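You operate a simulated robot arm through the tools that you are given. There is no shell and no other tool. Be economical: measure what you need, move in short steps, check, and stop when the job is done.

You are at the controls of a simulated robot arm. One attempt, no reset.

## Task
Put the gel dish on the free patch of the test bench.
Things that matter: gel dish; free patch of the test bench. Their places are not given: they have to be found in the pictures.

The check looks at the end state, three seconds after you hand in, the way a careful person would. Anything else that was tipped, shoved, dropped, spilled or broken makes it a failure.

## Robot
A 6-joint arm with a two-finger parallel gripper, fixed in place. Base frame: the origin is at the foot of the arm, x ahead of it, y to its left, z up; the work surface is at about z = 0.8. Readings come in m, rad, newtons and seconds.
With the tool pointing down near the work surface it reaches from about 0.26 to 0.68 m from the base axis. Its first joint turns from -1.152 to 1.152 rad. Payload 2.9 kg.
The tool frame sits at the grasp point between the pads (the TCP): z along the fingers, y along the line on which they close. The tips reach 0.03 m beyond it. The gripper opens to 0.11 m. The fingers are 0.02 m wide and 0.01 m thick; the gripper's body (0.048 by 0.112 m) begins 0.055 m behind the TCP.
Orientation is that of the tool frame in the base frame, as [roll, pitch, yaw] about the fixed x, y, z axes, in that order (R = Rz(yaw) Ry(pitch) Rx(roll)). With the fingers straight down and closing along the base's y, the tool's x points along the base's -x, its y along +y and its z along -z.

## Interface
- The arm moves only by the tool drive_tool. Its arguments are lists of equal length, an entry for each row: "angular": the turn, a rotation vector about the tool's x, y, z in rad, a list of three; "offset": the shift along the tool's x, y, z in m, a list of three; "gripper": the gripper command, from -1 (shut) to 1 (fully open), values between in proportion. In form: {"angular": [[ax, ay, az], ...], "offset": [[dx, dy, dz], ...], "gripper": [gripper, ...]}. A call has 1 to 8 rows; each row is the pose to reach, as a shift and turn from the pose commanded when the call began, along the tool's axes at that moment. Each row takes 0.2 s and may step no farther than 0.05 m and 0.15 rad from the row before; otherwise, or with a gripper value out of range, the whole call is refused. Where a pose cannot be reached the arm comes as near as it can. A force on the tool above 40 N (or 10 N above the force at the start of the call, whichever is more), or a blocked arm, ends the call early, and 0.2 s more pass. The fingers move at their own pace (about 0.108 m/s each) and stop on an object; they squeeze with about 39 N. The grip force told is the motor's: it shows also when the fingers shut on nothing. Time passes only in rows, and 0.2 s behind the last, so rows that repeat a pose let the fingers close. The reply holds the time, the measured pose of the TCP, the force on the tool along the base axes, the opening and the grip force, in the units named above and with some noise, and new pictures: "show" is both (left out), scene, wrist or none.
- Cameras (640 x 400 px; columns grow to the right, rows downward): "scene" is fixed at [0.0989, 0.451, 1.3613]; the picture's right is [-0.46, -0.89, 0.00], its down [-0.62, 0.32, -0.71] and it looks along [0.63, -0.33, -0.70] (base axes); focal length 339 px, centre (320, 200). "wrist" rides on the gripper at [-0.036, 0, -0.057] in the tool frame; the picture's right is [0.00, -1.00, 0.00], its down [0.97, 0.00, -0.24] and it looks along [0.24, 0.00, 0.97] (tool axes); focal length 218 px, centre (320, 200).
- pixel_to_xyz(camera, pixels): for up to 12 pixels [column, row] of the newest picture of that camera ("zoom" is the newest enlarged one), the place [x, y, z] in the base frame of the surface seen there, good to about 0.002 m, but the place of the scene camera against the robot may be out by one fixed shift of up to 0.025 m in any direction. The clock stands still meanwhile.
- close_up(camera, box): a new picture of the part [left, top, right, bottom] of that camera's present view, enlarged. The clock stands still meanwhile.
- sign_off(): hands the job in; it is judged then, once.

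Work in short steps. Measure before you move; look again where a grasp or a placing could have gone wrong, and mend it. You have 60 turns and 120 pictures in all, those below and enlarged ones among them. Open the gripper and draw the arm clear of the work before you hand the job in, unless the task says otherwise; then end with one line.

The tools are called by a JSON object that holds its "api" and its "payload". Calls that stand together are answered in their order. drive_tool: Moves the arm, as the interface text tells. Its arguments: {"type":"object","properties":{"angular":{"type":"array"},"offset":{"type":"array"},"gripper":{"type":"array"},"show":{"type":"string","enum":["both","scene","wrist","none"]}},"required":["angular","offset","gripper"]} The other tools are called the same way: pixel_to_xyz (camera, pixels) gives the place of the surface under pixels of a picture; close_up (camera, box) takes an enlarged picture of a part of a camera's view; sign_off () hands the job in.

At the start:

```text
time: 0.0
eef_pos: [0.3834, 0.2199, 1.093]
tool_rot: [-3.14, 0.0, -3.141]
wrist_force: [-0.2, 0.1, -0.6]
opening: 0.11
grip_force: 0.0
```

scene: 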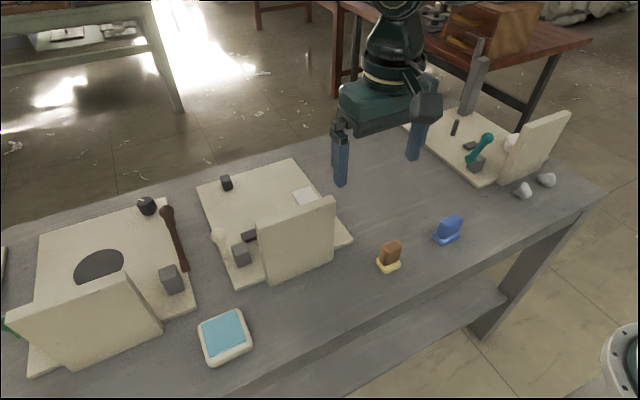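
wrist: 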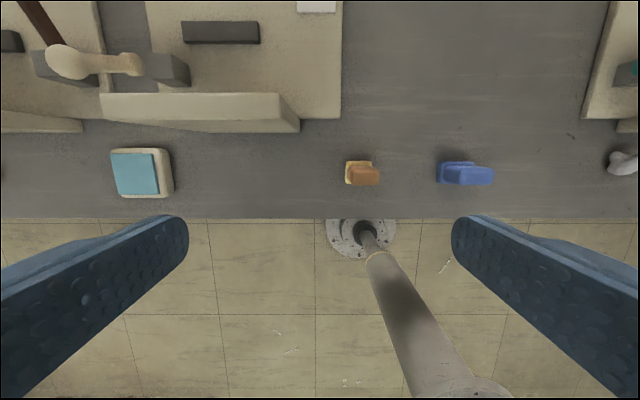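

The light-blue square dish at scene (225,335) is likely the gel dish. I enlarge the three boards to see which is the test bench and where the free patch is.

{"api": "close_up", "payload": {"camera": "scene", "box": [0, 150, 360, 380]}}

{"api": "close_up", "payload": {"camera": "scene", "box": [370, 80, 610, 280]}}

{"api": "close_up", "payload": {"camera": "wrist", "box": [0, 0, 640, 220]}}

```text
1.74 times, centred on (180, 265) of scene
```

zoom: 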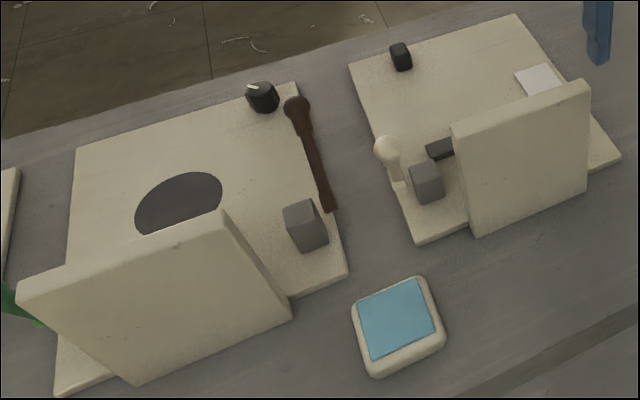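

```text
2.00 times, centred on (490, 180) of scene
```

zoom: 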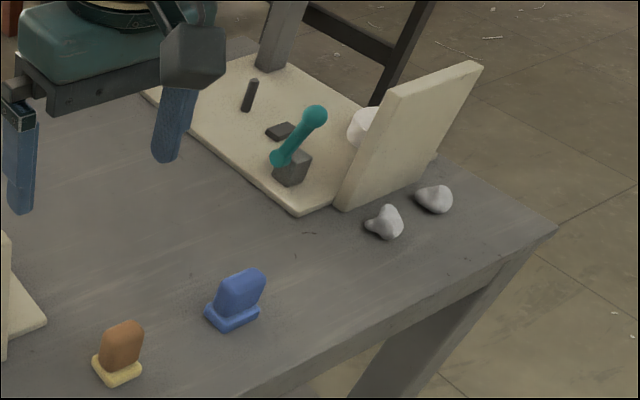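

```text
1.00 times, centred on (320, 110) of wrist
```

zoom: 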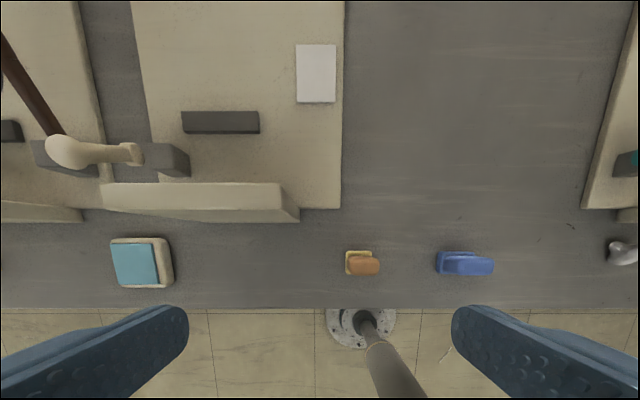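

Three boards with panels on their near side; parts are hidden behind the panels. I measure some points before flying the wrist camera over the boards.

{"api": "pixel_to_xyz", "payload": {"camera": "wrist", "pixels": [[135, 174], [168, 152], [116, 194], [220, 30], [325, 3], [200, 100], [360, 160], [465, 172], [320, 100], [85, 60], [625, 50], [20, 120]]}}

{"api": "pixel_to_xyz", "payload": {"camera": "scene", "pixels": [[224, 334], [100, 265], [304, 196], [120, 300], [146, 206], [225, 183], [470, 147], [455, 128], [510, 140], [543, 140], [60, 230], [5, 270]]}}

```text
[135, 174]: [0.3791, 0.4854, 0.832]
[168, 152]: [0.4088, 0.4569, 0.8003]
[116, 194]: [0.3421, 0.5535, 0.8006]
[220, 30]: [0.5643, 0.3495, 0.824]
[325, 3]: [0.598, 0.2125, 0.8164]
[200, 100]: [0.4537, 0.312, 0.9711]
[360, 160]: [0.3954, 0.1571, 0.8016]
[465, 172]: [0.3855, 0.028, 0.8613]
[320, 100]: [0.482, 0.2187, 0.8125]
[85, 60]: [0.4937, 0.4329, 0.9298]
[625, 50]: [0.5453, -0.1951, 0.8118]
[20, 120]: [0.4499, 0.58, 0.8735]
```

```text
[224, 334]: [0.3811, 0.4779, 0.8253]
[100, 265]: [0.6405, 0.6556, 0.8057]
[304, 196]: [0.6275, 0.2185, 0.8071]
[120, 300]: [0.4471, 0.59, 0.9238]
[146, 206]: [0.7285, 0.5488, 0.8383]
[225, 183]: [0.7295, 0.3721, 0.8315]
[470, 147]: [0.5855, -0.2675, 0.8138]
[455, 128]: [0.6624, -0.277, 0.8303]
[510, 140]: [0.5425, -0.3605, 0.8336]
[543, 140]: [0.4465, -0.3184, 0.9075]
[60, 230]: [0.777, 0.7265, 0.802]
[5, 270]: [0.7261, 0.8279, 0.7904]
```

The dish is at about (0.38,0.485) with its top at z≈0.83. I fly forward over the middle/left boards to look down behind the panels.

{"api": "drive_tool", "payload": {"angular": [[0, 0, 0], [0, 0, 0], [0, 0, 0], [0, 0, 0]], "offset": [[-0.03, 0.03, -0.02], [-0.06, 0.06, -0.04], [-0.09, 0.09, -0.06], [-0.12, 0.12, -0.08]], "gripper": [1, 1, 1, 1]}}

```text
time: 1.0
eef_pos: [0.4945, 0.3317, 1.1379]
tool_rot: [-3.074, -0.1, 3.138]
wrist_force: [1.3, 0.8, 5.6]
opening: 0.1097
grip_force: 0.0
out of reach, approached as far as the arm can: row 4
```

scene: 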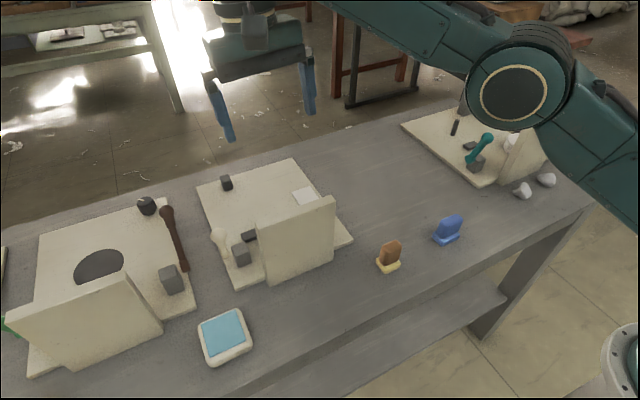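
wrist: 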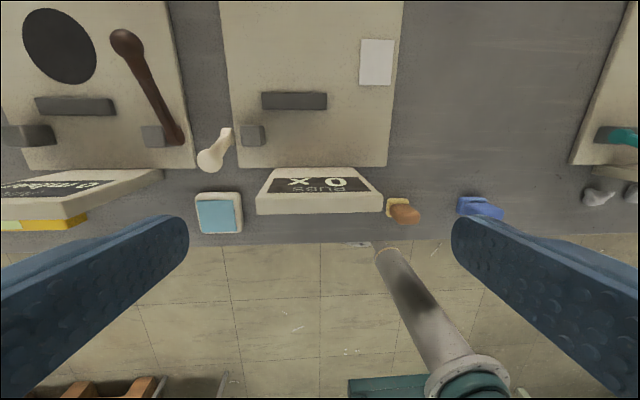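

The panels carry writing on their far faces. I enlarge them.

{"api": "close_up", "payload": {"camera": "wrist", "box": [240, 150, 400, 250]}}

{"api": "close_up", "payload": {"camera": "wrist", "box": [0, 130, 200, 255]}}

```text
4.00 times, centred on (320, 200) of wrist
```

zoom: 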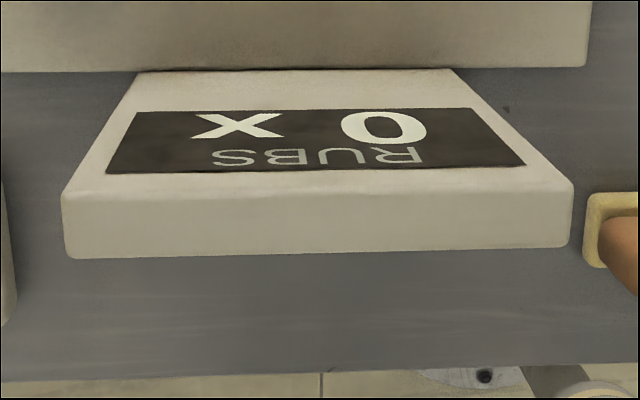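

```text
3.20 times, centred on (100, 192) of wrist
```

zoom: 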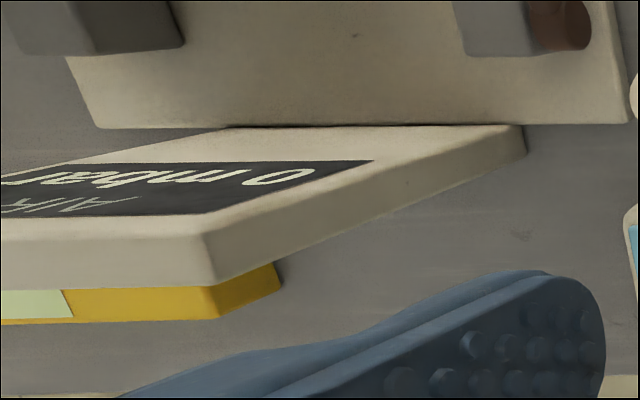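

Middle panel reads "RUBS 0 x", left "AIR 0 mbar". I go look at the right board next.

{"api": "drive_tool", "payload": {"angular": [[0, 0, 0], [0, 0, 0], [0, 0, 0], [0, 0, 0], [0, 0, 0], [0, 0, 0], [0, 0, 0], [0, 0, 0]], "offset": [[0.01, -0.045, 0.01], [0.01, -0.09, 0.01], [0.01, -0.135, 0.01], [0.01, -0.18, 0.01], [0.01, -0.225, 0.01], [0.01, -0.27, 0.01], [0.01, -0.315, 0.01], [0.01, -0.36, 0.01]], "gripper": [1, 1, 1, 1, 1, 1, 1, 1], "show": "none"}}

{"api": "drive_tool", "payload": {"angular": [[0, 0, 0], [0, 0, 0], [0, 0, 0], [0, 0, 0], [0, 0, 0]], "offset": [[0, -0.045, 0], [0, -0.09, 0], [0, -0.135, 0], [0, -0.18, 0], [0, -0.225, 0]], "gripper": [1, 1, 1, 1, 1]}}

```text
time: 2.8
eef_pos: [0.4927, -0.0207, 1.1633]
tool_rot: [-3.14, 0.001, -3.14]
wrist_force: [0.3, 0.8, 0.0]
opening: 0.1101
grip_force: 0.1
```

```text
time: 4.0
eef_pos: [0.4911, -0.2469, 1.1629]
tool_rot: [-3.141, 0.001, -3.141]
wrist_force: [-0.7, 1.0, 0.6]
opening: 0.11
grip_force: 0.0
```

scene: 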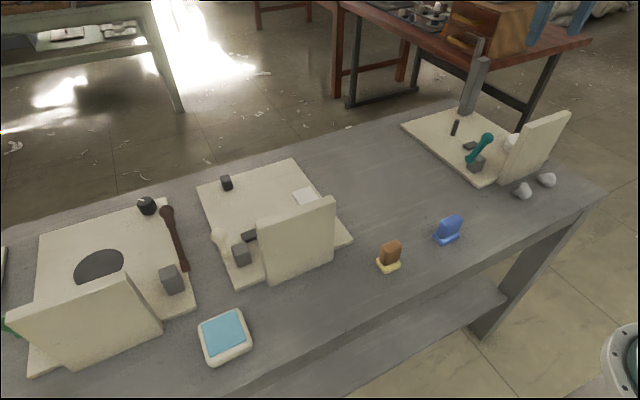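
wrist: 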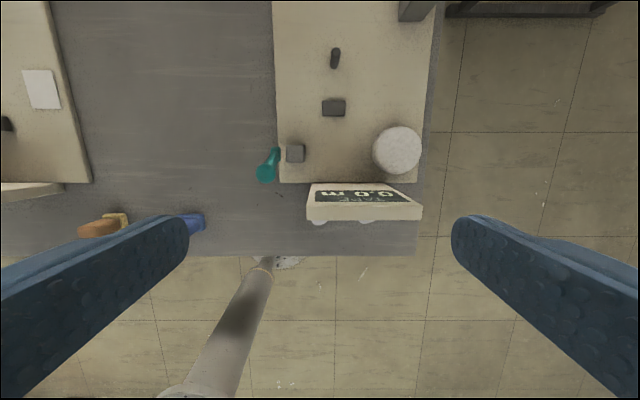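

The right panel shows something like "0.0 m…". I enlarge it.

{"api": "close_up", "payload": {"camera": "wrist", "box": [290, 170, 434, 260]}}

{"api": "close_up", "payload": {"camera": "wrist", "box": [200, 0, 456, 160]}}

```text
4.44 times, centred on (362, 215) of wrist
```

zoom: 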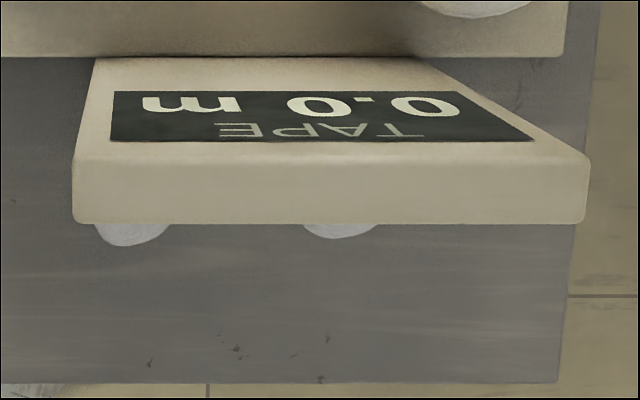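

```text
2.50 times, centred on (328, 80) of wrist
```

zoom: 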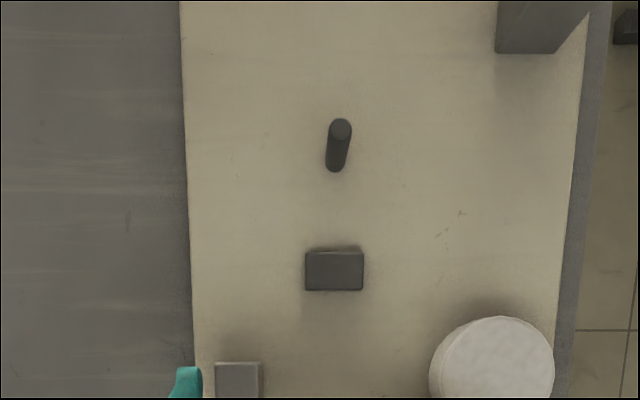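

The right board is "TAPE 0.0 m". Now I go to the left end to see the fourth board and the yellow/green things there.

{"api": "drive_tool", "payload": {"angular": [[0, 0, 0], [0, 0, 0], [0, 0, 0], [0, 0, 0], [0, 0, 0], [0, 0, 0], [0, 0, 0], [0, 0, 0]], "offset": [[0, 0.045, 0], [0, 0.09, 0], [0, 0.135, 0], [0, 0.18, 0], [0, 0.225, 0], [0, 0.27, 0], [0, 0.315, 0], [0, 0.36, 0]], "gripper": [1, 1, 1, 1, 1, 1, 1, 1], "show": "wrist"}}

{"api": "drive_tool", "payload": {"angular": [[0, 0, 0], [0, 0, 0], [0, 0, 0], [0, 0, 0], [0, 0, 0], [0, 0, 0], [0, 0, 0], [0, 0, 0]], "offset": [[0.02, 0.045, 0], [0.04, 0.09, 0.0], [0.06, 0.13, 0.0], [0.08, 0.17, 0.0], [0.09, 0.21, 0.0], [0.1, 0.25, 0.0], [0.12, 0.29, 0.0], [0.14, 0.33, 0.0]], "gripper": [1, 1, 1, 1, 1, 1, 1, 1], "show": "none"}}

{"api": "drive_tool", "payload": {"angular": [[0, 0, 0], [0, 0, 0], [0, 0, 0], [0, 0, 0]], "offset": [[0.0, 0.045, 0], [0.0, 0.09, 0.0], [0.0, 0.13, 0.0], [0.0, 0.17, 0]], "gripper": [1, 1, 1, 1]}}

```text
time: 5.8
eef_pos: [0.4923, 0.1147, 1.1631]
tool_rot: [-3.142, -0.001, -3.14]
wrist_force: [0.0, 1.3, 0.2]
opening: 0.1099
grip_force: 0.1
```

wrist: 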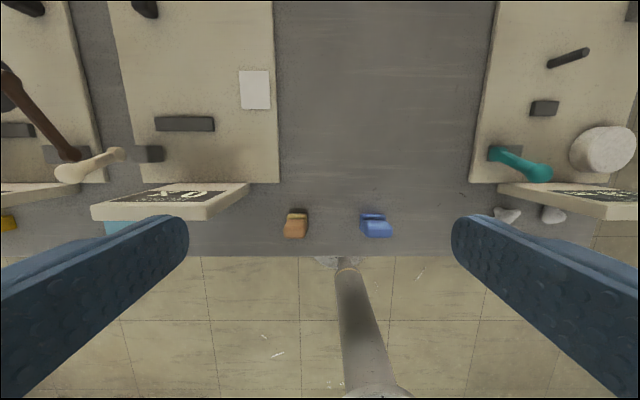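

```text
time: 7.6
eef_pos: [0.3521, 0.4451, 1.1601]
tool_rot: [-3.141, -0.001, 3.14]
wrist_force: [0.5, 0.5, -0.4]
opening: 0.11
grip_force: 0.0
```

```text
time: 8.6
eef_pos: [0.3275, 0.5274, 1.1391]
tool_rot: [-3.14, -0.001, -3.141]
wrist_force: [0.0, 0.4, -0.2]
opening: 0.1098
grip_force: 0.1
out of reach, approached as far as the arm can: row 2, 3, 4
```

scene: 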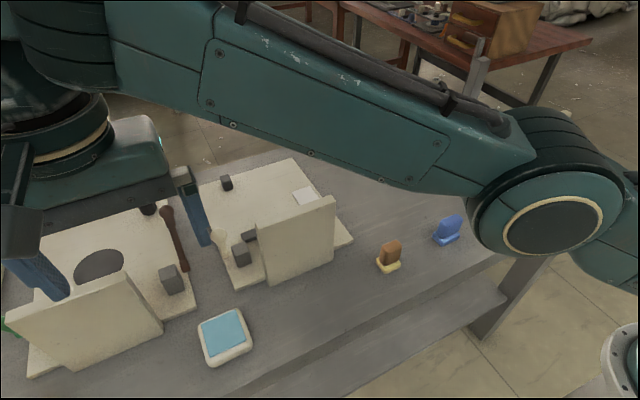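
wrist: 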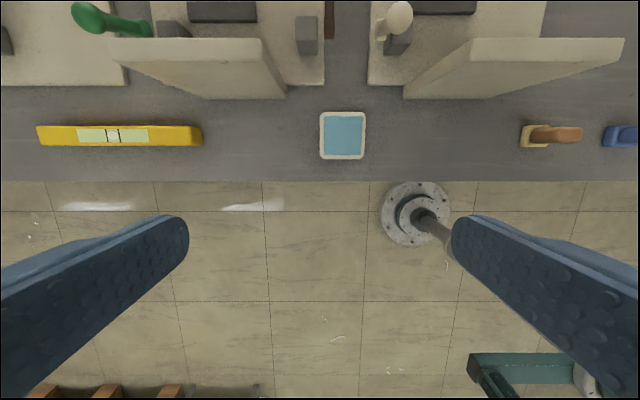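

A fourth board with a green lever is partly visible at top left, plus a yellow level. I tilt the tool toward +y to look at that board.

{"api": "drive_tool", "payload": {"angular": [[-0.14, 0, 0], [-0.28, 0, 0], [-0.42, 0, 0], [-0.42, -0.14, 0], [-0.42, -0.28, 0]], "offset": [[0, -0.15, 0], [0, -0.15, 0], [0, -0.15, 0], [0, -0.15, 0], [0, -0.15, 0]], "gripper": [1, 1, 1, 1, 1]}}

```text
refused: row 1 steps farther than a row can; nothing moved
```

The step was too long; I split it.

{"api": "drive_tool", "payload": {"angular": [[-0.12, 0, 0], [-0.24, 0, 0], [-0.36, 0, 0], [-0.36, -0.12, 0], [-0.36, -0.24, 0]], "offset": [[0, -0.045, 0], [0, -0.09, 0], [0, -0.12, 0], [0, -0.12, 0], [0, -0.12, 0]], "gripper": [1, 1, 1, 1, 1], "show": "wrist"}}

```text
time: 9.8
eef_pos: [0.3875, 0.4814, 1.2124]
tool_rot: [2.777, 0.233, 3.1]
wrist_force: [0.1, -0.4, 0.3]
opening: 0.11
grip_force: 0.0
out of reach, approached as far as the arm can: row 1, 2, 3, 4, 5
```

wrist: 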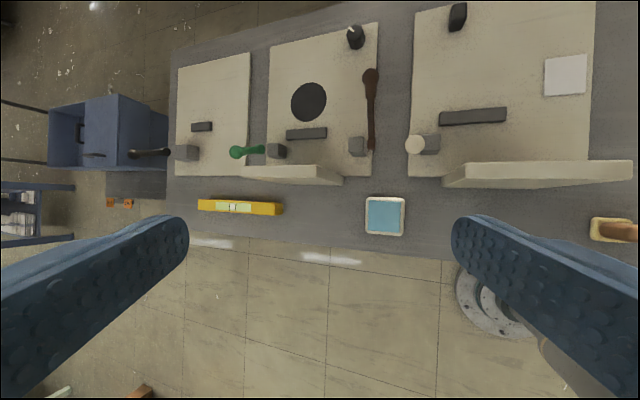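

The fourth board has nothing marked either, so the "test bench" is the table and the free patch is the bare gap between the RUBS and TAPE stations. I level the tool again above the dish and descend somewhat.

{"api": "drive_tool", "payload": {"angular": [[0.12, 0.08, 0], [0.24, 0.16, 0], [0.36, 0.24, 0], [0.36, 0.24, 0]], "offset": [[0, 0, 0.03], [0, 0, 0.06], [0, 0, 0.09], [0, 0, 0.12]], "gripper": [1, 1, 1, 1]}}

```text
time: 10.8
eef_pos: [0.3709, 0.511, 1.112]
tool_rot: [-3.139, -0.001, -3.141]
wrist_force: [-0.1, 1.0, -0.1]
opening: 0.1099
grip_force: 0.0
out of reach, approached as far as the arm can: row 3, 4
```

scene: 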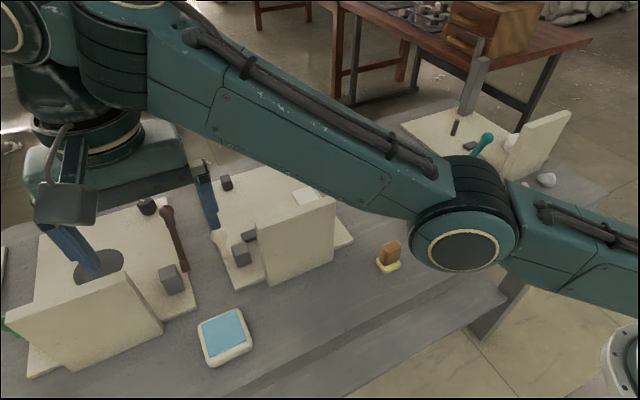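
wrist: 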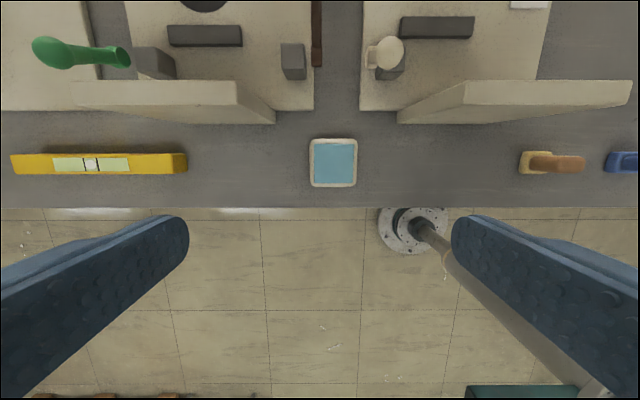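

The tool is level, with the dish at wrist (334,163). I measure its edges and the nearby panel faces.

{"api": "pixel_to_xyz", "payload": {"camera": "wrist", "pixels": [[334, 163], [313, 163], [354, 163], [334, 142], [334, 183], [312, 142], [355, 184], [272, 122], [400, 122], [235, 83], [467, 83], [334, 200]]}}

{"api": "close_up", "payload": {"camera": "wrist", "box": [254, 115, 414, 215]}}

```text
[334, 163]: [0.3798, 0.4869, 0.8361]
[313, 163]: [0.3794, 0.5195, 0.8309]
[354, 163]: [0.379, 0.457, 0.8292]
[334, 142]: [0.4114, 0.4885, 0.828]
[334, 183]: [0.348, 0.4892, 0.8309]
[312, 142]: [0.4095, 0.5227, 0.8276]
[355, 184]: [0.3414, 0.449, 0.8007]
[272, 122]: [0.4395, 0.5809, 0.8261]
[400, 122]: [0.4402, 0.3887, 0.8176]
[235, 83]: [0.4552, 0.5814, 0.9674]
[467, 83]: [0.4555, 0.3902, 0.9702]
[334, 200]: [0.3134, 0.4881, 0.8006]
```

```text
4.00 times, centred on (334, 165) of wrist
```

zoom: 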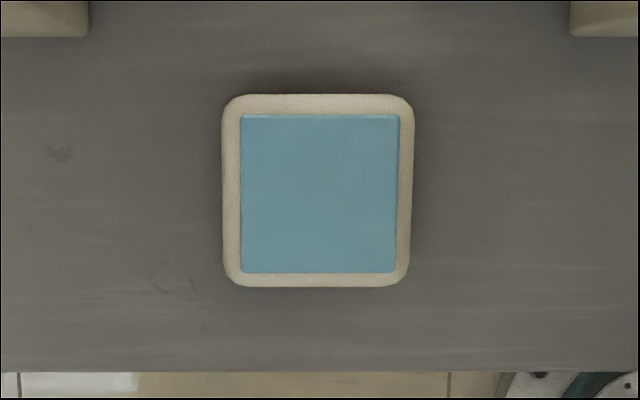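

The dish is centred at (0.380, 0.488), about 0.07 m wide, rim at z≈0.83, square to the axes; panels are clear on either side. I move over it and down to z≈0.95.

{"api": "drive_tool", "payload": {"angular": [[0, 0, 0], [0, 0, 0], [0, 0, 0], [0, 0, 0]], "offset": [[0, -0.025, 0.0], [0, -0.049, 0.02], [0, -0.049, 0.06], [0, -0.049, 0.1]], "gripper": [1, 1, 1, 1]}}

```text
time: 11.8
eef_pos: [0.3712, 0.4635, 1.0096]
tool_rot: [3.141, 0.0, -3.14]
wrist_force: [-0.2, 0.1, -0.6]
opening: 0.1102
grip_force: 0.0
```

scene: 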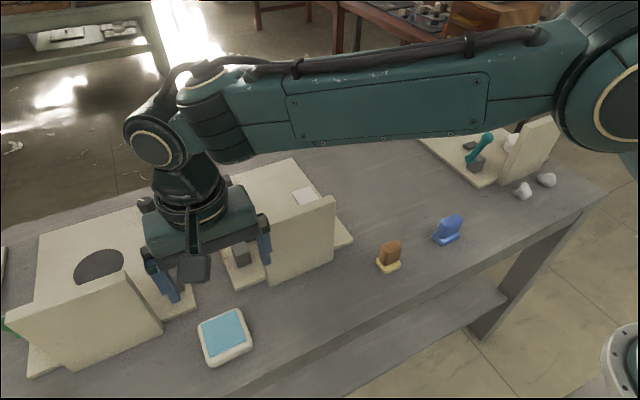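
wrist: 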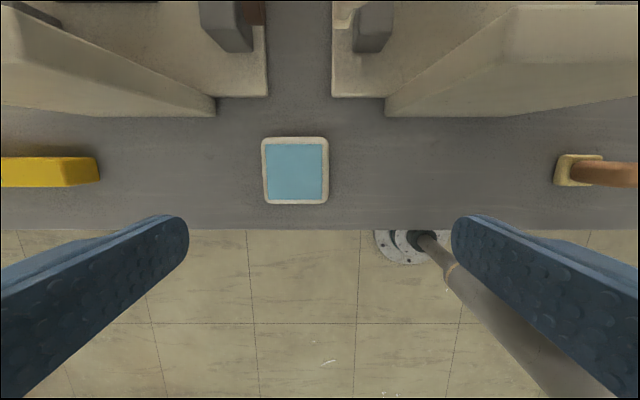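

Measured pose is (0.371,0.464,1.010). I correct by +0.009 x, +0.0245 y and go down to z≈0.92.

{"api": "drive_tool", "payload": {"angular": [[0, 0, 0], [0, 0, 0], [0, 0, 0]], "offset": [[-0.009, 0.0245, 0.01], [-0.009, 0.0245, 0.05], [-0.009, 0.0245, 0.09]], "gripper": [1, 1, 1]}}

```text
time: 12.6
eef_pos: [0.3798, 0.4873, 0.9201]
tool_rot: [3.141, 0.001, -3.142]
wrist_force: [0.1, 0.3, 0.0]
opening: 0.1105
grip_force: 0.0
```

scene: 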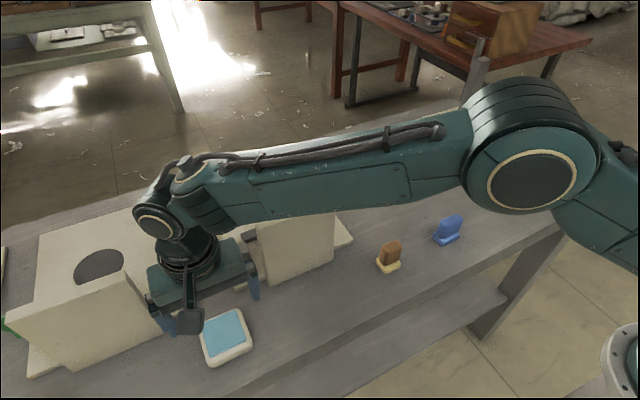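
wrist: 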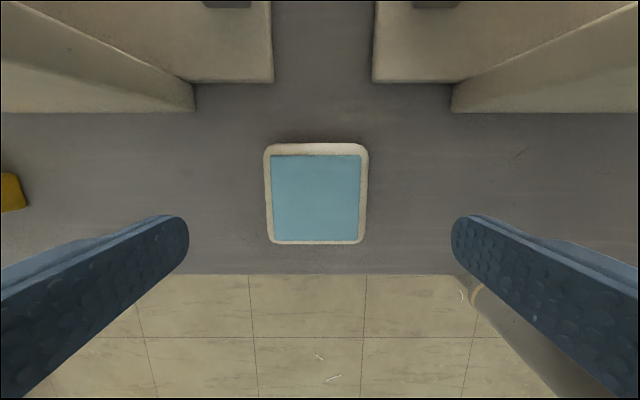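

Centred. I descend to z≈0.838 in small steps with the fingers open.

{"api": "drive_tool", "payload": {"angular": [[0, 0, 0], [0, 0, 0], [0, 0, 0], [0, 0, 0]], "offset": [[0, 0.001, 0.03], [0, 0.001, 0.055], [0, 0.001, 0.075], [0, 0.001, 0.083]], "gripper": [1, 1, 1, 1]}}

```text
time: 13.6
eef_pos: [0.3805, 0.4876, 0.8357]
tool_rot: [-3.141, 0.001, 3.141]
wrist_force: [1.0, -0.9, 0.4]
opening: 0.1101
grip_force: 0.0
```

scene: 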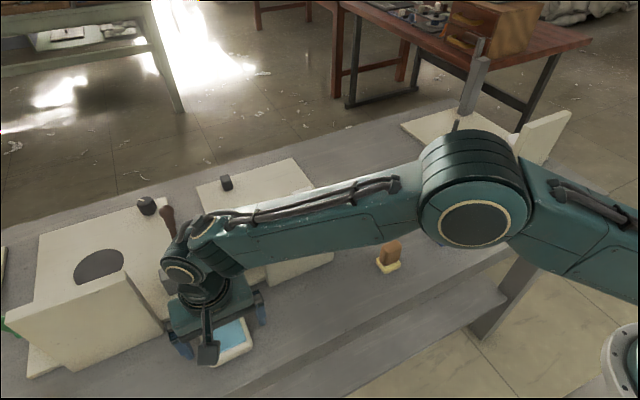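
wrist: 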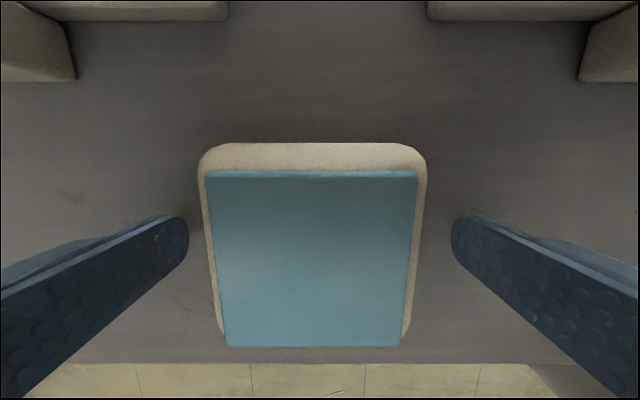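

The fingers straddle the dish evenly. I close and wait.

{"api": "drive_tool", "payload": {"angular": [[0, 0, 0], [0, 0, 0], [0, 0, 0], [0, 0, 0]], "offset": [[0, 0, 0], [0, 0, 0], [0, 0, 0], [0, 0, 0]], "gripper": [0.5, 0.2, -0.2, -0.2]}}

```text
time: 14.6
eef_pos: [0.3799, 0.4876, 0.8364]
tool_rot: [3.141, -0.001, -3.141]
wrist_force: [-0.4, 1.6, -0.3]
opening: 0.0747
grip_force: 38.8
```

scene: 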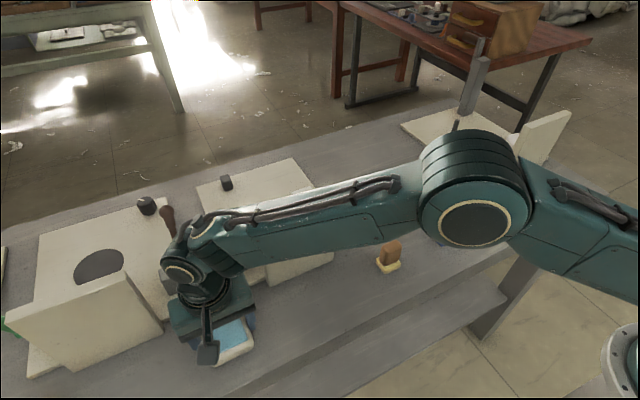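
wrist: 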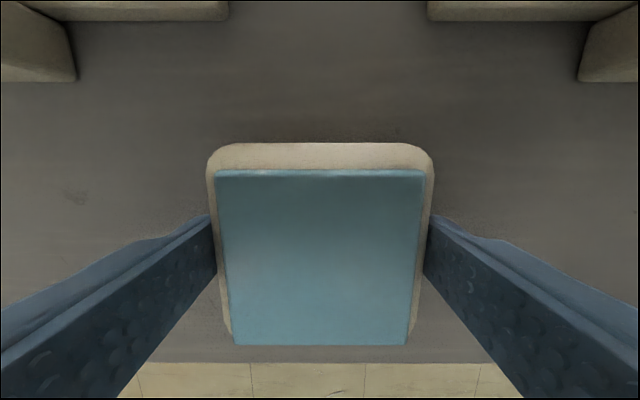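

Gripped at 0.0747 m with 38.8 N. I lift straight up to about z≈1.06.

{"api": "drive_tool", "payload": {"angular": [[0, 0, 0], [0, 0, 0], [0, 0, 0], [0, 0, 0], [0, 0, 0], [0, 0, 0], [0, 0, 0], [0, 0, 0]], "offset": [[0, 0, -0.01], [0, 0, -0.04], [0, 0, -0.07], [0, 0, -0.1], [0, 0, -0.13], [0, 0, -0.16], [0, 0, -0.19], [0, 0, -0.22]], "gripper": [-0.2, -0.2, -0.2, -0.2, -0.2, -0.2, -0.2, -0.2]}}

```text
time: 16.4
eef_pos: [0.3799, 0.4883, 1.0575]
tool_rot: [-3.142, 0.0, 3.142]
wrist_force: [0.3, -0.8, 0.0]
opening: 0.0438
grip_force: 0.0
```

scene: 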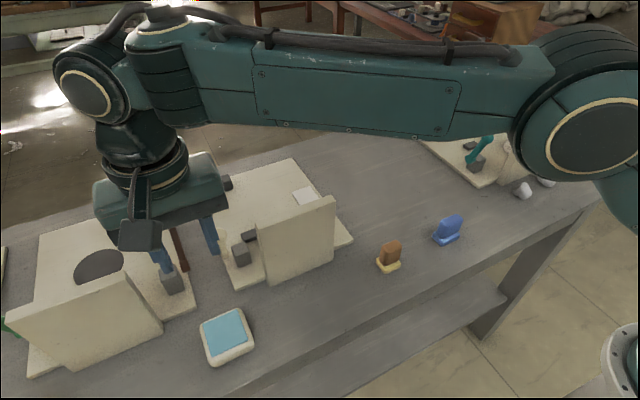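
wrist: 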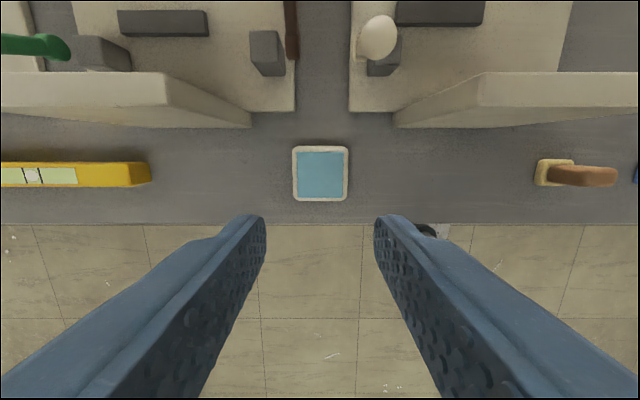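

The dish slipped out and stayed in place (opening went to 0.044). I inspect the dish shape from both cameras.

{"api": "close_up", "payload": {"camera": "scene", "box": [176, 290, 272, 380]}}

{"api": "close_up", "payload": {"camera": "wrist", "box": [272, 130, 368, 210]}}

{"api": "pixel_to_xyz", "payload": {"camera": "wrist", "pixels": [[320, 172], [294, 172], [346, 172], [320, 148], [320, 199], [291, 172], [349, 172], [300, 180]]}}

```text
4.44 times, centred on (224, 335) of scene
```

zoom: 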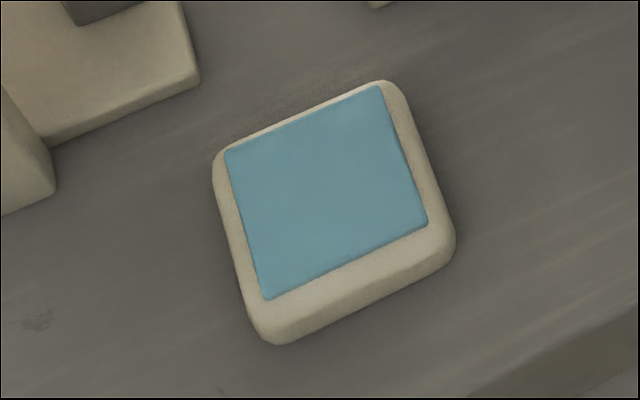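

```text
5.00 times, centred on (320, 170) of wrist
```

zoom: 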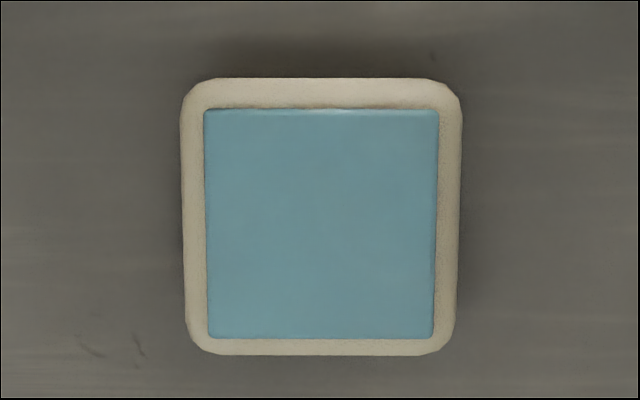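

```text
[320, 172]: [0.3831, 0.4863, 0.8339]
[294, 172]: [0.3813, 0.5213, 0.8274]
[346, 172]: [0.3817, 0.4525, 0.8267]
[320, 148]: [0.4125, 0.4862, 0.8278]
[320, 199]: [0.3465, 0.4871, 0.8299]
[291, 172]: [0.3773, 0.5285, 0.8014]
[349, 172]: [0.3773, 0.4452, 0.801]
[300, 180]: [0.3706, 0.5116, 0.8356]
```

The dish is undamaged with straight walls of ~0.028 m. I re-open and go lower this time (tips just above the bench), then squeeze fully and lift slowly while watching the force.

{"api": "drive_tool", "payload": {"angular": [[0, 0, 0], [0, 0, 0], [0, 0, 0], [0, 0, 0], [0, 0, 0], [0, 0, 0], [0, 0, 0], [0, 0, 0]], "offset": [[-0.001, -0.001, 0.0], [-0.001, -0.001, 0.04], [-0.001, -0.001, 0.08], [-0.001, -0.001, 0.12], [-0.001, -0.001, 0.16], [-0.001, -0.001, 0.19], [-0.001, -0.001, 0.21], [-0.001, -0.001, 0.222]], "gripper": [1, 1, 1, 1, 1, 1, 1, 1], "show": "wrist"}}

{"api": "drive_tool", "payload": {"angular": [[0, 0, 0], [0, 0, 0], [0, 0, 0], [0, 0, 0], [0, 0, 0], [0, 0, 0]], "offset": [[0, 0, 0], [0, 0, 0], [0, 0, 0], [0, 0, 0], [0, 0, 0], [0, 0, 0]], "gripper": [0.5, 0.3, 0, -1, -1, -1], "show": "wrist"}}

{"api": "drive_tool", "payload": {"angular": [[0, 0, 0], [0, 0, 0], [0, 0, 0]], "offset": [[0, 0, -0.003], [0, 0, -0.006], [0, 0, -0.009]], "gripper": [-1, -1, -1], "show": "both"}}

```text
time: 18.2
eef_pos: [0.3825, 0.4867, 0.8327]
tool_rot: [-3.141, 0.0, -3.141]
wrist_force: [0.3, -0.5, 0.1]
opening: 0.11
grip_force: 0.0
```

wrist: 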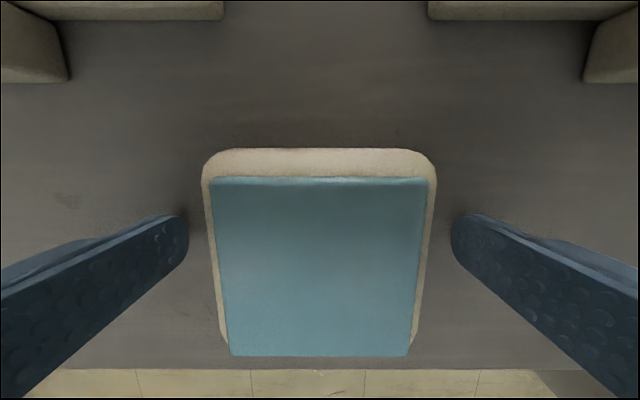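

```text
time: 19.6
eef_pos: [0.3823, 0.487, 0.8335]
tool_rot: [3.142, 0.0, 3.141]
wrist_force: [0.3, 0.2, -0.6]
opening: 0.0748
grip_force: 38.8
```

wrist: 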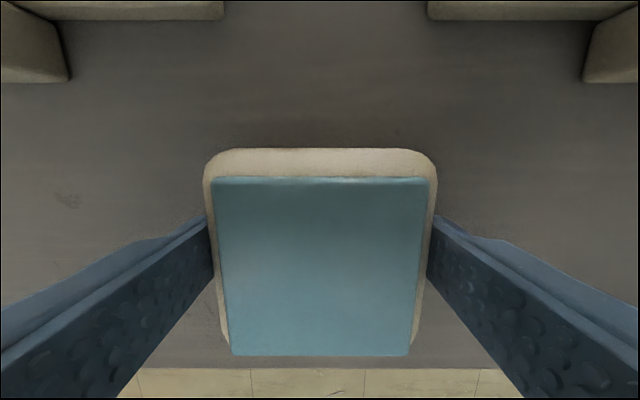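

```text
time: 20.4
eef_pos: [0.3813, 0.4864, 0.8438]
tool_rot: [-3.141, 0.001, -3.141]
wrist_force: [-0.2, -0.5, -4.7]
opening: 0.075
grip_force: 39.4
```

scene: 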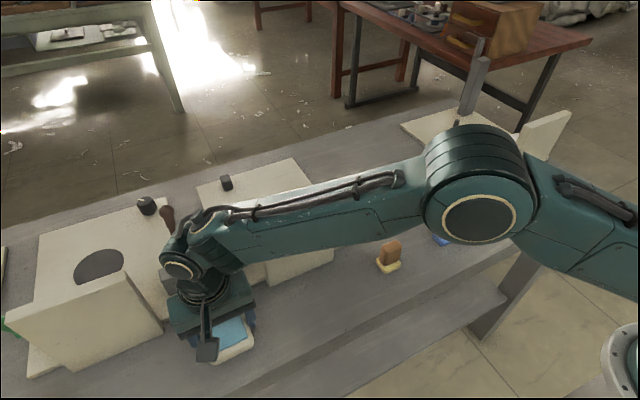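
wrist: 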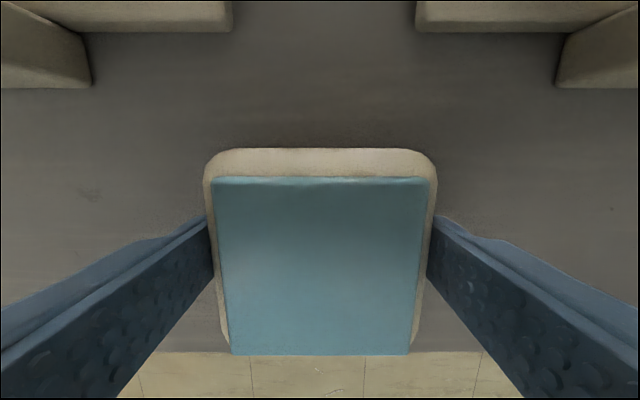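

Now it lifts with the gripper (view of the dish unchanged, 4.7 N weight). I go on slowly.

{"api": "drive_tool", "payload": {"angular": [[0, 0, 0], [0, 0, 0], [0, 0, 0], [0, 0, 0], [0, 0, 0], [0, 0, 0], [0, 0, 0], [0, 0, 0]], "offset": [[0, 0, -0.003], [0, 0, -0.007], [0, 0, -0.012], [0, 0, -0.018], [0, 0, -0.024], [0, 0, -0.03], [0, 0, -0.035], [0, 0, -0.038]], "gripper": [-1, -1, -1, -1, -1, -1, -1, -1], "show": "wrist"}}

```text
time: 22.2
eef_pos: [0.3824, 0.4877, 0.8826]
tool_rot: [3.142, 0.0, -3.141]
wrist_force: [0.2, 0.7, -5.6]
opening: 0.0747
grip_force: 39.0
```

wrist: 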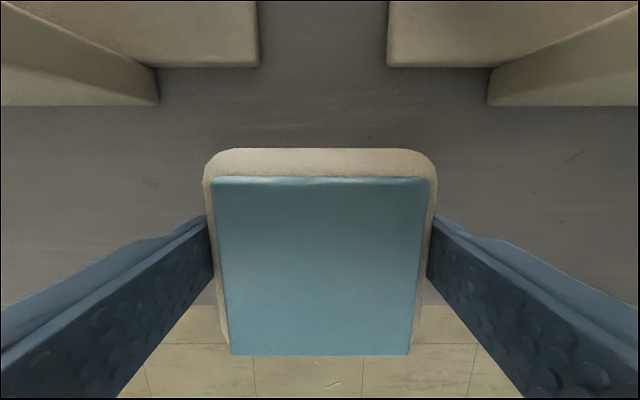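

Holding steady. I keep lifting to z≈1.04 to clear the panels (tops at 0.97).

{"api": "drive_tool", "payload": {"angular": [[0, 0, 0], [0, 0, 0], [0, 0, 0], [0, 0, 0], [0, 0, 0], [0, 0, 0], [0, 0, 0], [0, 0, 0]], "offset": [[0, 0, -0.005], [0, 0, -0.015], [0, 0, -0.027], [0, 0, -0.04], [0, 0, -0.053], [0, 0, -0.066], [0, 0, -0.076], [0, 0, -0.08]], "gripper": [-1, -1, -1, -1, -1, -1, -1, -1], "show": "none"}}

{"api": "drive_tool", "payload": {"angular": [[0, 0, 0], [0, 0, 0], [0, 0, 0], [0, 0, 0], [0, 0, 0], [0, 0, 0], [0, 0, 0], [0, 0, 0]], "offset": [[0, 0, -0.005], [0, 0, -0.015], [0, 0, -0.027], [0, 0, -0.04], [0, 0, -0.053], [0, 0, -0.066], [0, 0, -0.076], [0, 0, -0.08]], "gripper": [-1, -1, -1, -1, -1, -1, -1, -1]}}

```text
time: 24.0
eef_pos: [0.3813, 0.4868, 0.9621]
tool_rot: [-3.141, 0.002, -3.141]
wrist_force: [-0.5, -0.5, -4.4]
opening: 0.0747
grip_force: 38.8
```

```text
time: 25.8
eef_pos: [0.3808, 0.4875, 1.0419]
tool_rot: [-3.141, 0.0, -3.141]
wrist_force: [0.3, 0.3, -4.9]
opening: 0.0746
grip_force: 38.7
```

scene: 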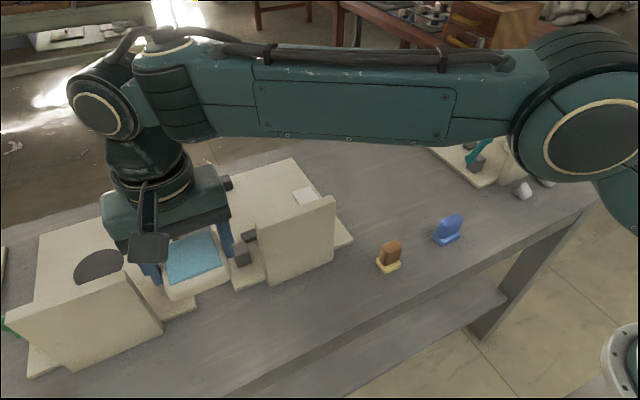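
wrist: 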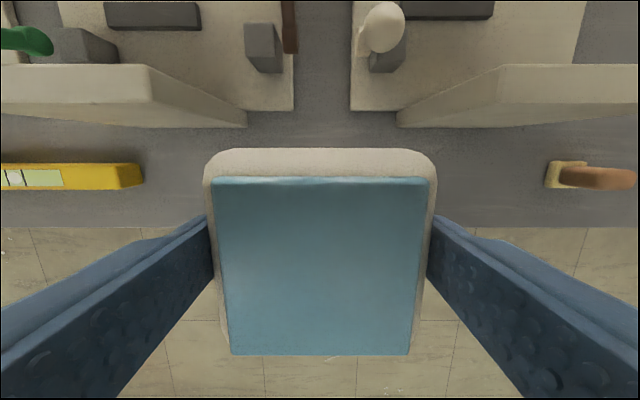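

The dish is firmly held well above the panels. I carry it sideways along y toward the gap, gently.

{"api": "drive_tool", "payload": {"angular": [[0, 0, 0], [0, 0, 0], [0, 0, 0], [0, 0, 0], [0, 0, 0], [0, 0, 0], [0, 0, 0], [0, 0, 0]], "offset": [[0, -0.01, 0], [0, -0.03, 0], [0, -0.06, 0], [0, -0.095, 0], [0, -0.13, 0], [0, -0.165, 0], [0, -0.19, 0], [0, -0.2, 0]], "gripper": [-1, -1, -1, -1, -1, -1, -1, -1], "show": "wrist"}}

{"api": "drive_tool", "payload": {"angular": [[0, 0, 0], [0, 0, 0], [0, 0, 0], [0, 0, 0], [0, 0, 0], [0, 0, 0], [0, 0, 0], [0, 0, 0]], "offset": [[0, -0.01, 0], [0, -0.035, 0], [0, -0.075, 0], [0, -0.12, 0], [0, -0.165, 0], [0, -0.21, 0], [0, -0.245, 0], [0, -0.265, 0]], "gripper": [-1, -1, -1, -1, -1, -1, -1, -1], "show": "both"}}

```text
time: 27.6
eef_pos: [0.3815, 0.2868, 1.0417]
tool_rot: [-3.141, -0.001, -3.141]
wrist_force: [-0.1, -0.4, -5.6]
opening: 0.0747
grip_force: 38.8
```

wrist: 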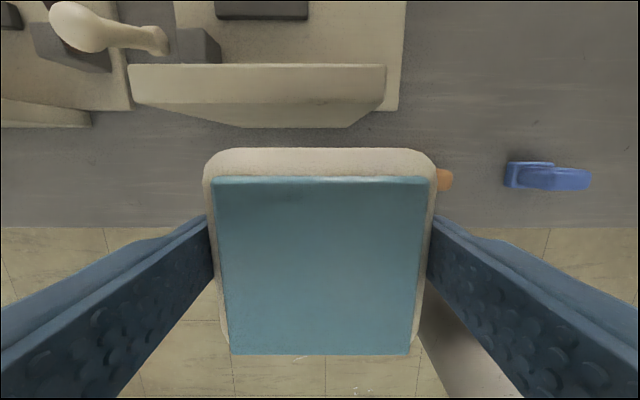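

```text
time: 29.4
eef_pos: [0.3803, 0.0204, 1.0413]
tool_rot: [-3.14, 0.001, 3.141]
wrist_force: [0.3, -0.6, -5.3]
opening: 0.0751
grip_force: 38.8
```

scene: 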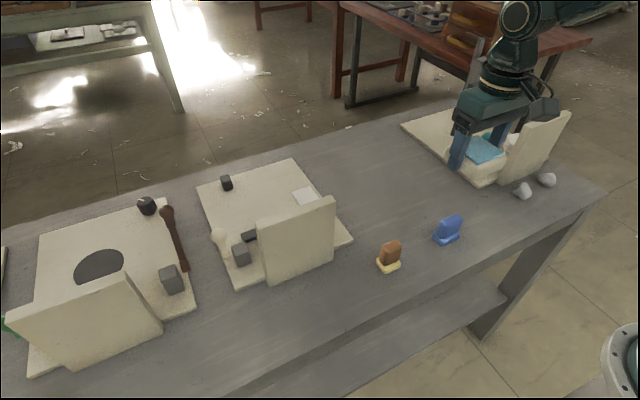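
wrist: 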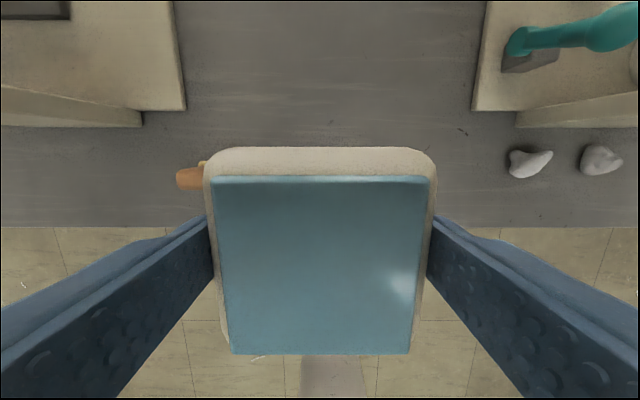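

Dish held. I move forward 0.21 m to x≈0.59 over the gap and look at the free area.

{"api": "drive_tool", "payload": {"angular": [[0, 0, 0], [0, 0, 0], [0, 0, 0], [0, 0, 0], [0, 0, 0], [0, 0, 0], [0, 0, 0], [0, 0, 0]], "offset": [[-0.01, 0, 0], [-0.03, 0, 0], [-0.06, 0, 0], [-0.095, 0, 0], [-0.13, 0, 0], [-0.165, 0, 0], [-0.19, 0, 0], [-0.2, 0, 0]], "gripper": [-1, -1, -1, -1, -1, -1, -1, -1]}}

```text
time: 31.2
eef_pos: [0.5809, 0.0212, 1.042]
tool_rot: [-3.14, 0.001, -3.141]
wrist_force: [0.6, 0.0, -5.8]
opening: 0.0749
grip_force: 39.0
```

scene: 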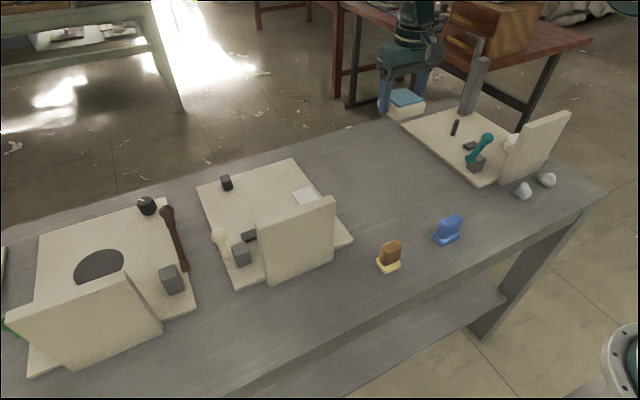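
wrist: 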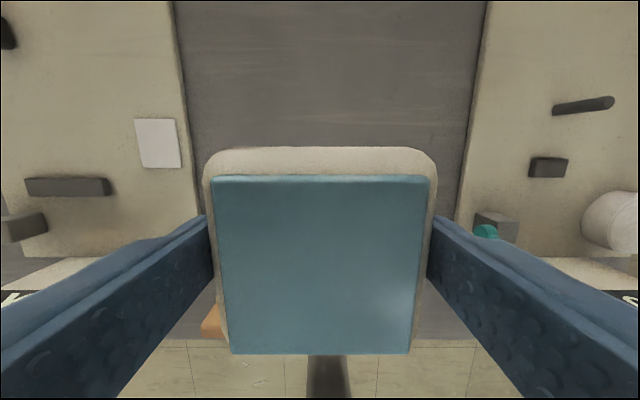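

I measure the gap's edges and check its bareness.

{"api": "pixel_to_xyz", "payload": {"camera": "wrist", "pixels": [[186, 120], [475, 120], [200, 200], [458, 190], [330, 100], [330, 20], [176, 20], [487, 20]]}}

{"api": "pixel_to_xyz", "payload": {"camera": "scene", "pixels": [[370, 180], [340, 150], [400, 215], [350, 240], [480, 187], [402, 128], [295, 158], [380, 120]]}}

```text
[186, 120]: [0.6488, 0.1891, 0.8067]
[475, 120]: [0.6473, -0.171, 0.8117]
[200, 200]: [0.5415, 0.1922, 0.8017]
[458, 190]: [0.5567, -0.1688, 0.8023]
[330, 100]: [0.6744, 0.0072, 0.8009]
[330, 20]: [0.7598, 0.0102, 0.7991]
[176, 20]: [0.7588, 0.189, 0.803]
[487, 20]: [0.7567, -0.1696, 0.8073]
```

```text
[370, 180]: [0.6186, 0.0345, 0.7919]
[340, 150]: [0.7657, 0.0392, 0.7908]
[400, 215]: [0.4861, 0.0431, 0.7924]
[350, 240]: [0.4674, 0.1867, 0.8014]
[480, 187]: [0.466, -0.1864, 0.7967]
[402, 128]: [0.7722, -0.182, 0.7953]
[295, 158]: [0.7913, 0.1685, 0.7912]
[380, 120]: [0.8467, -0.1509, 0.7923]
```

The gap is bare from y −0.17 to 0.19, x 0.45 to 0.8. I set down at about (0.60, 0.01), first lowering to z≈0.86.

{"api": "drive_tool", "payload": {"angular": [[0, 0, 0], [0, 0, 0], [0, 0, 0], [0, 0, 0], [0, 0, 0], [0, 0, 0], [0, 0, 0], [0, 0, 0]], "offset": [[-0.008, -0.004, 0.005], [-0.019, -0.011, 0.02], [-0.019, -0.011, 0.04], [-0.019, -0.011, 0.06], [-0.019, -0.011, 0.08], [-0.019, -0.011, 0.1], [-0.019, -0.011, 0.115], [-0.019, -0.011, 0.12]], "gripper": [-1, -1, -1, -1, -1, -1, -1, -1], "show": "none"}}

{"api": "drive_tool", "payload": {"angular": [[0, 0, 0], [0, 0, 0], [0, 0, 0], [0, 0, 0], [0, 0, 0]], "offset": [[0, 0, 0.005], [0, 0, 0.02], [0, 0, 0.04], [0, 0, 0.056], [0, 0, 0.063]], "gripper": [-1, -1, -1, -1, -1]}}

```text
time: 33.0
eef_pos: [0.6, 0.0102, 0.9212]
tool_rot: [3.142, 0.002, -3.14]
wrist_force: [-0.3, 1.1, -4.8]
opening: 0.0748
grip_force: 39.4
```

```text
time: 34.2
eef_pos: [0.5997, 0.0108, 0.8591]
tool_rot: [3.14, 0.0, 3.141]
wrist_force: [-0.4, 0.0, -5.4]
opening: 0.0746
grip_force: 39.1
```

scene: 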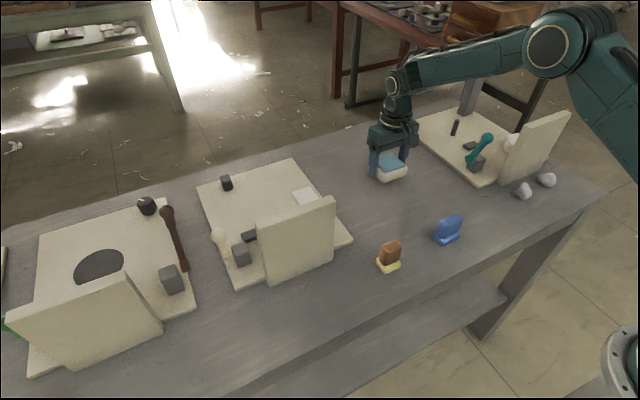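
wrist: 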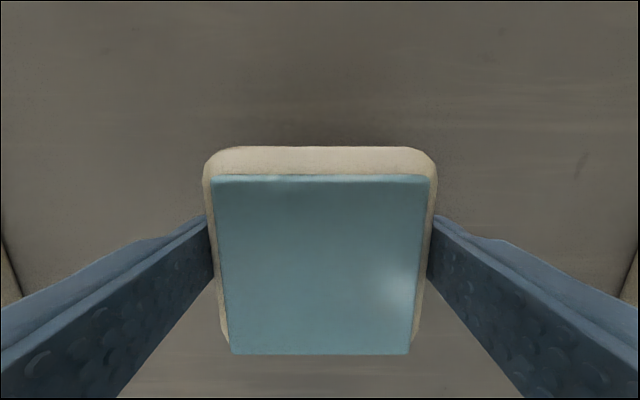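

The dish hangs level about 0.025 m above the bare bench. I lower slowly to z≈0.834.

{"api": "drive_tool", "payload": {"angular": [[0, 0, 0], [0, 0, 0], [0, 0, 0], [0, 0, 0], [0, 0, 0], [0, 0, 0]], "offset": [[0, 0, 0.006], [0, 0, 0.012], [0, 0, 0.017], [0, 0, 0.021], [0, 0, 0.0235], [0, 0, 0.025]], "gripper": [-1, -1, -1, -1, -1, -1]}}

```text
time: 35.6
eef_pos: [0.6002, 0.0113, 0.8354]
tool_rot: [-3.14, 0.001, -3.14]
wrist_force: [-0.1, -0.1, -1.4]
opening: 0.0747
grip_force: 39.3
```

scene: 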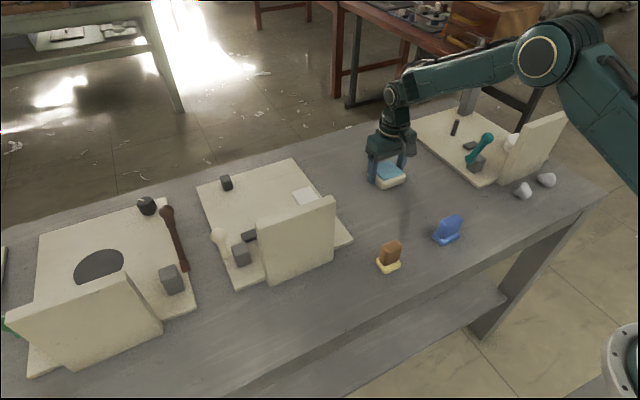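
wrist: 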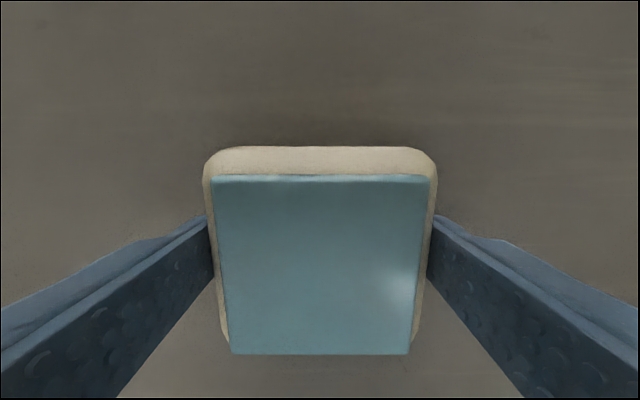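

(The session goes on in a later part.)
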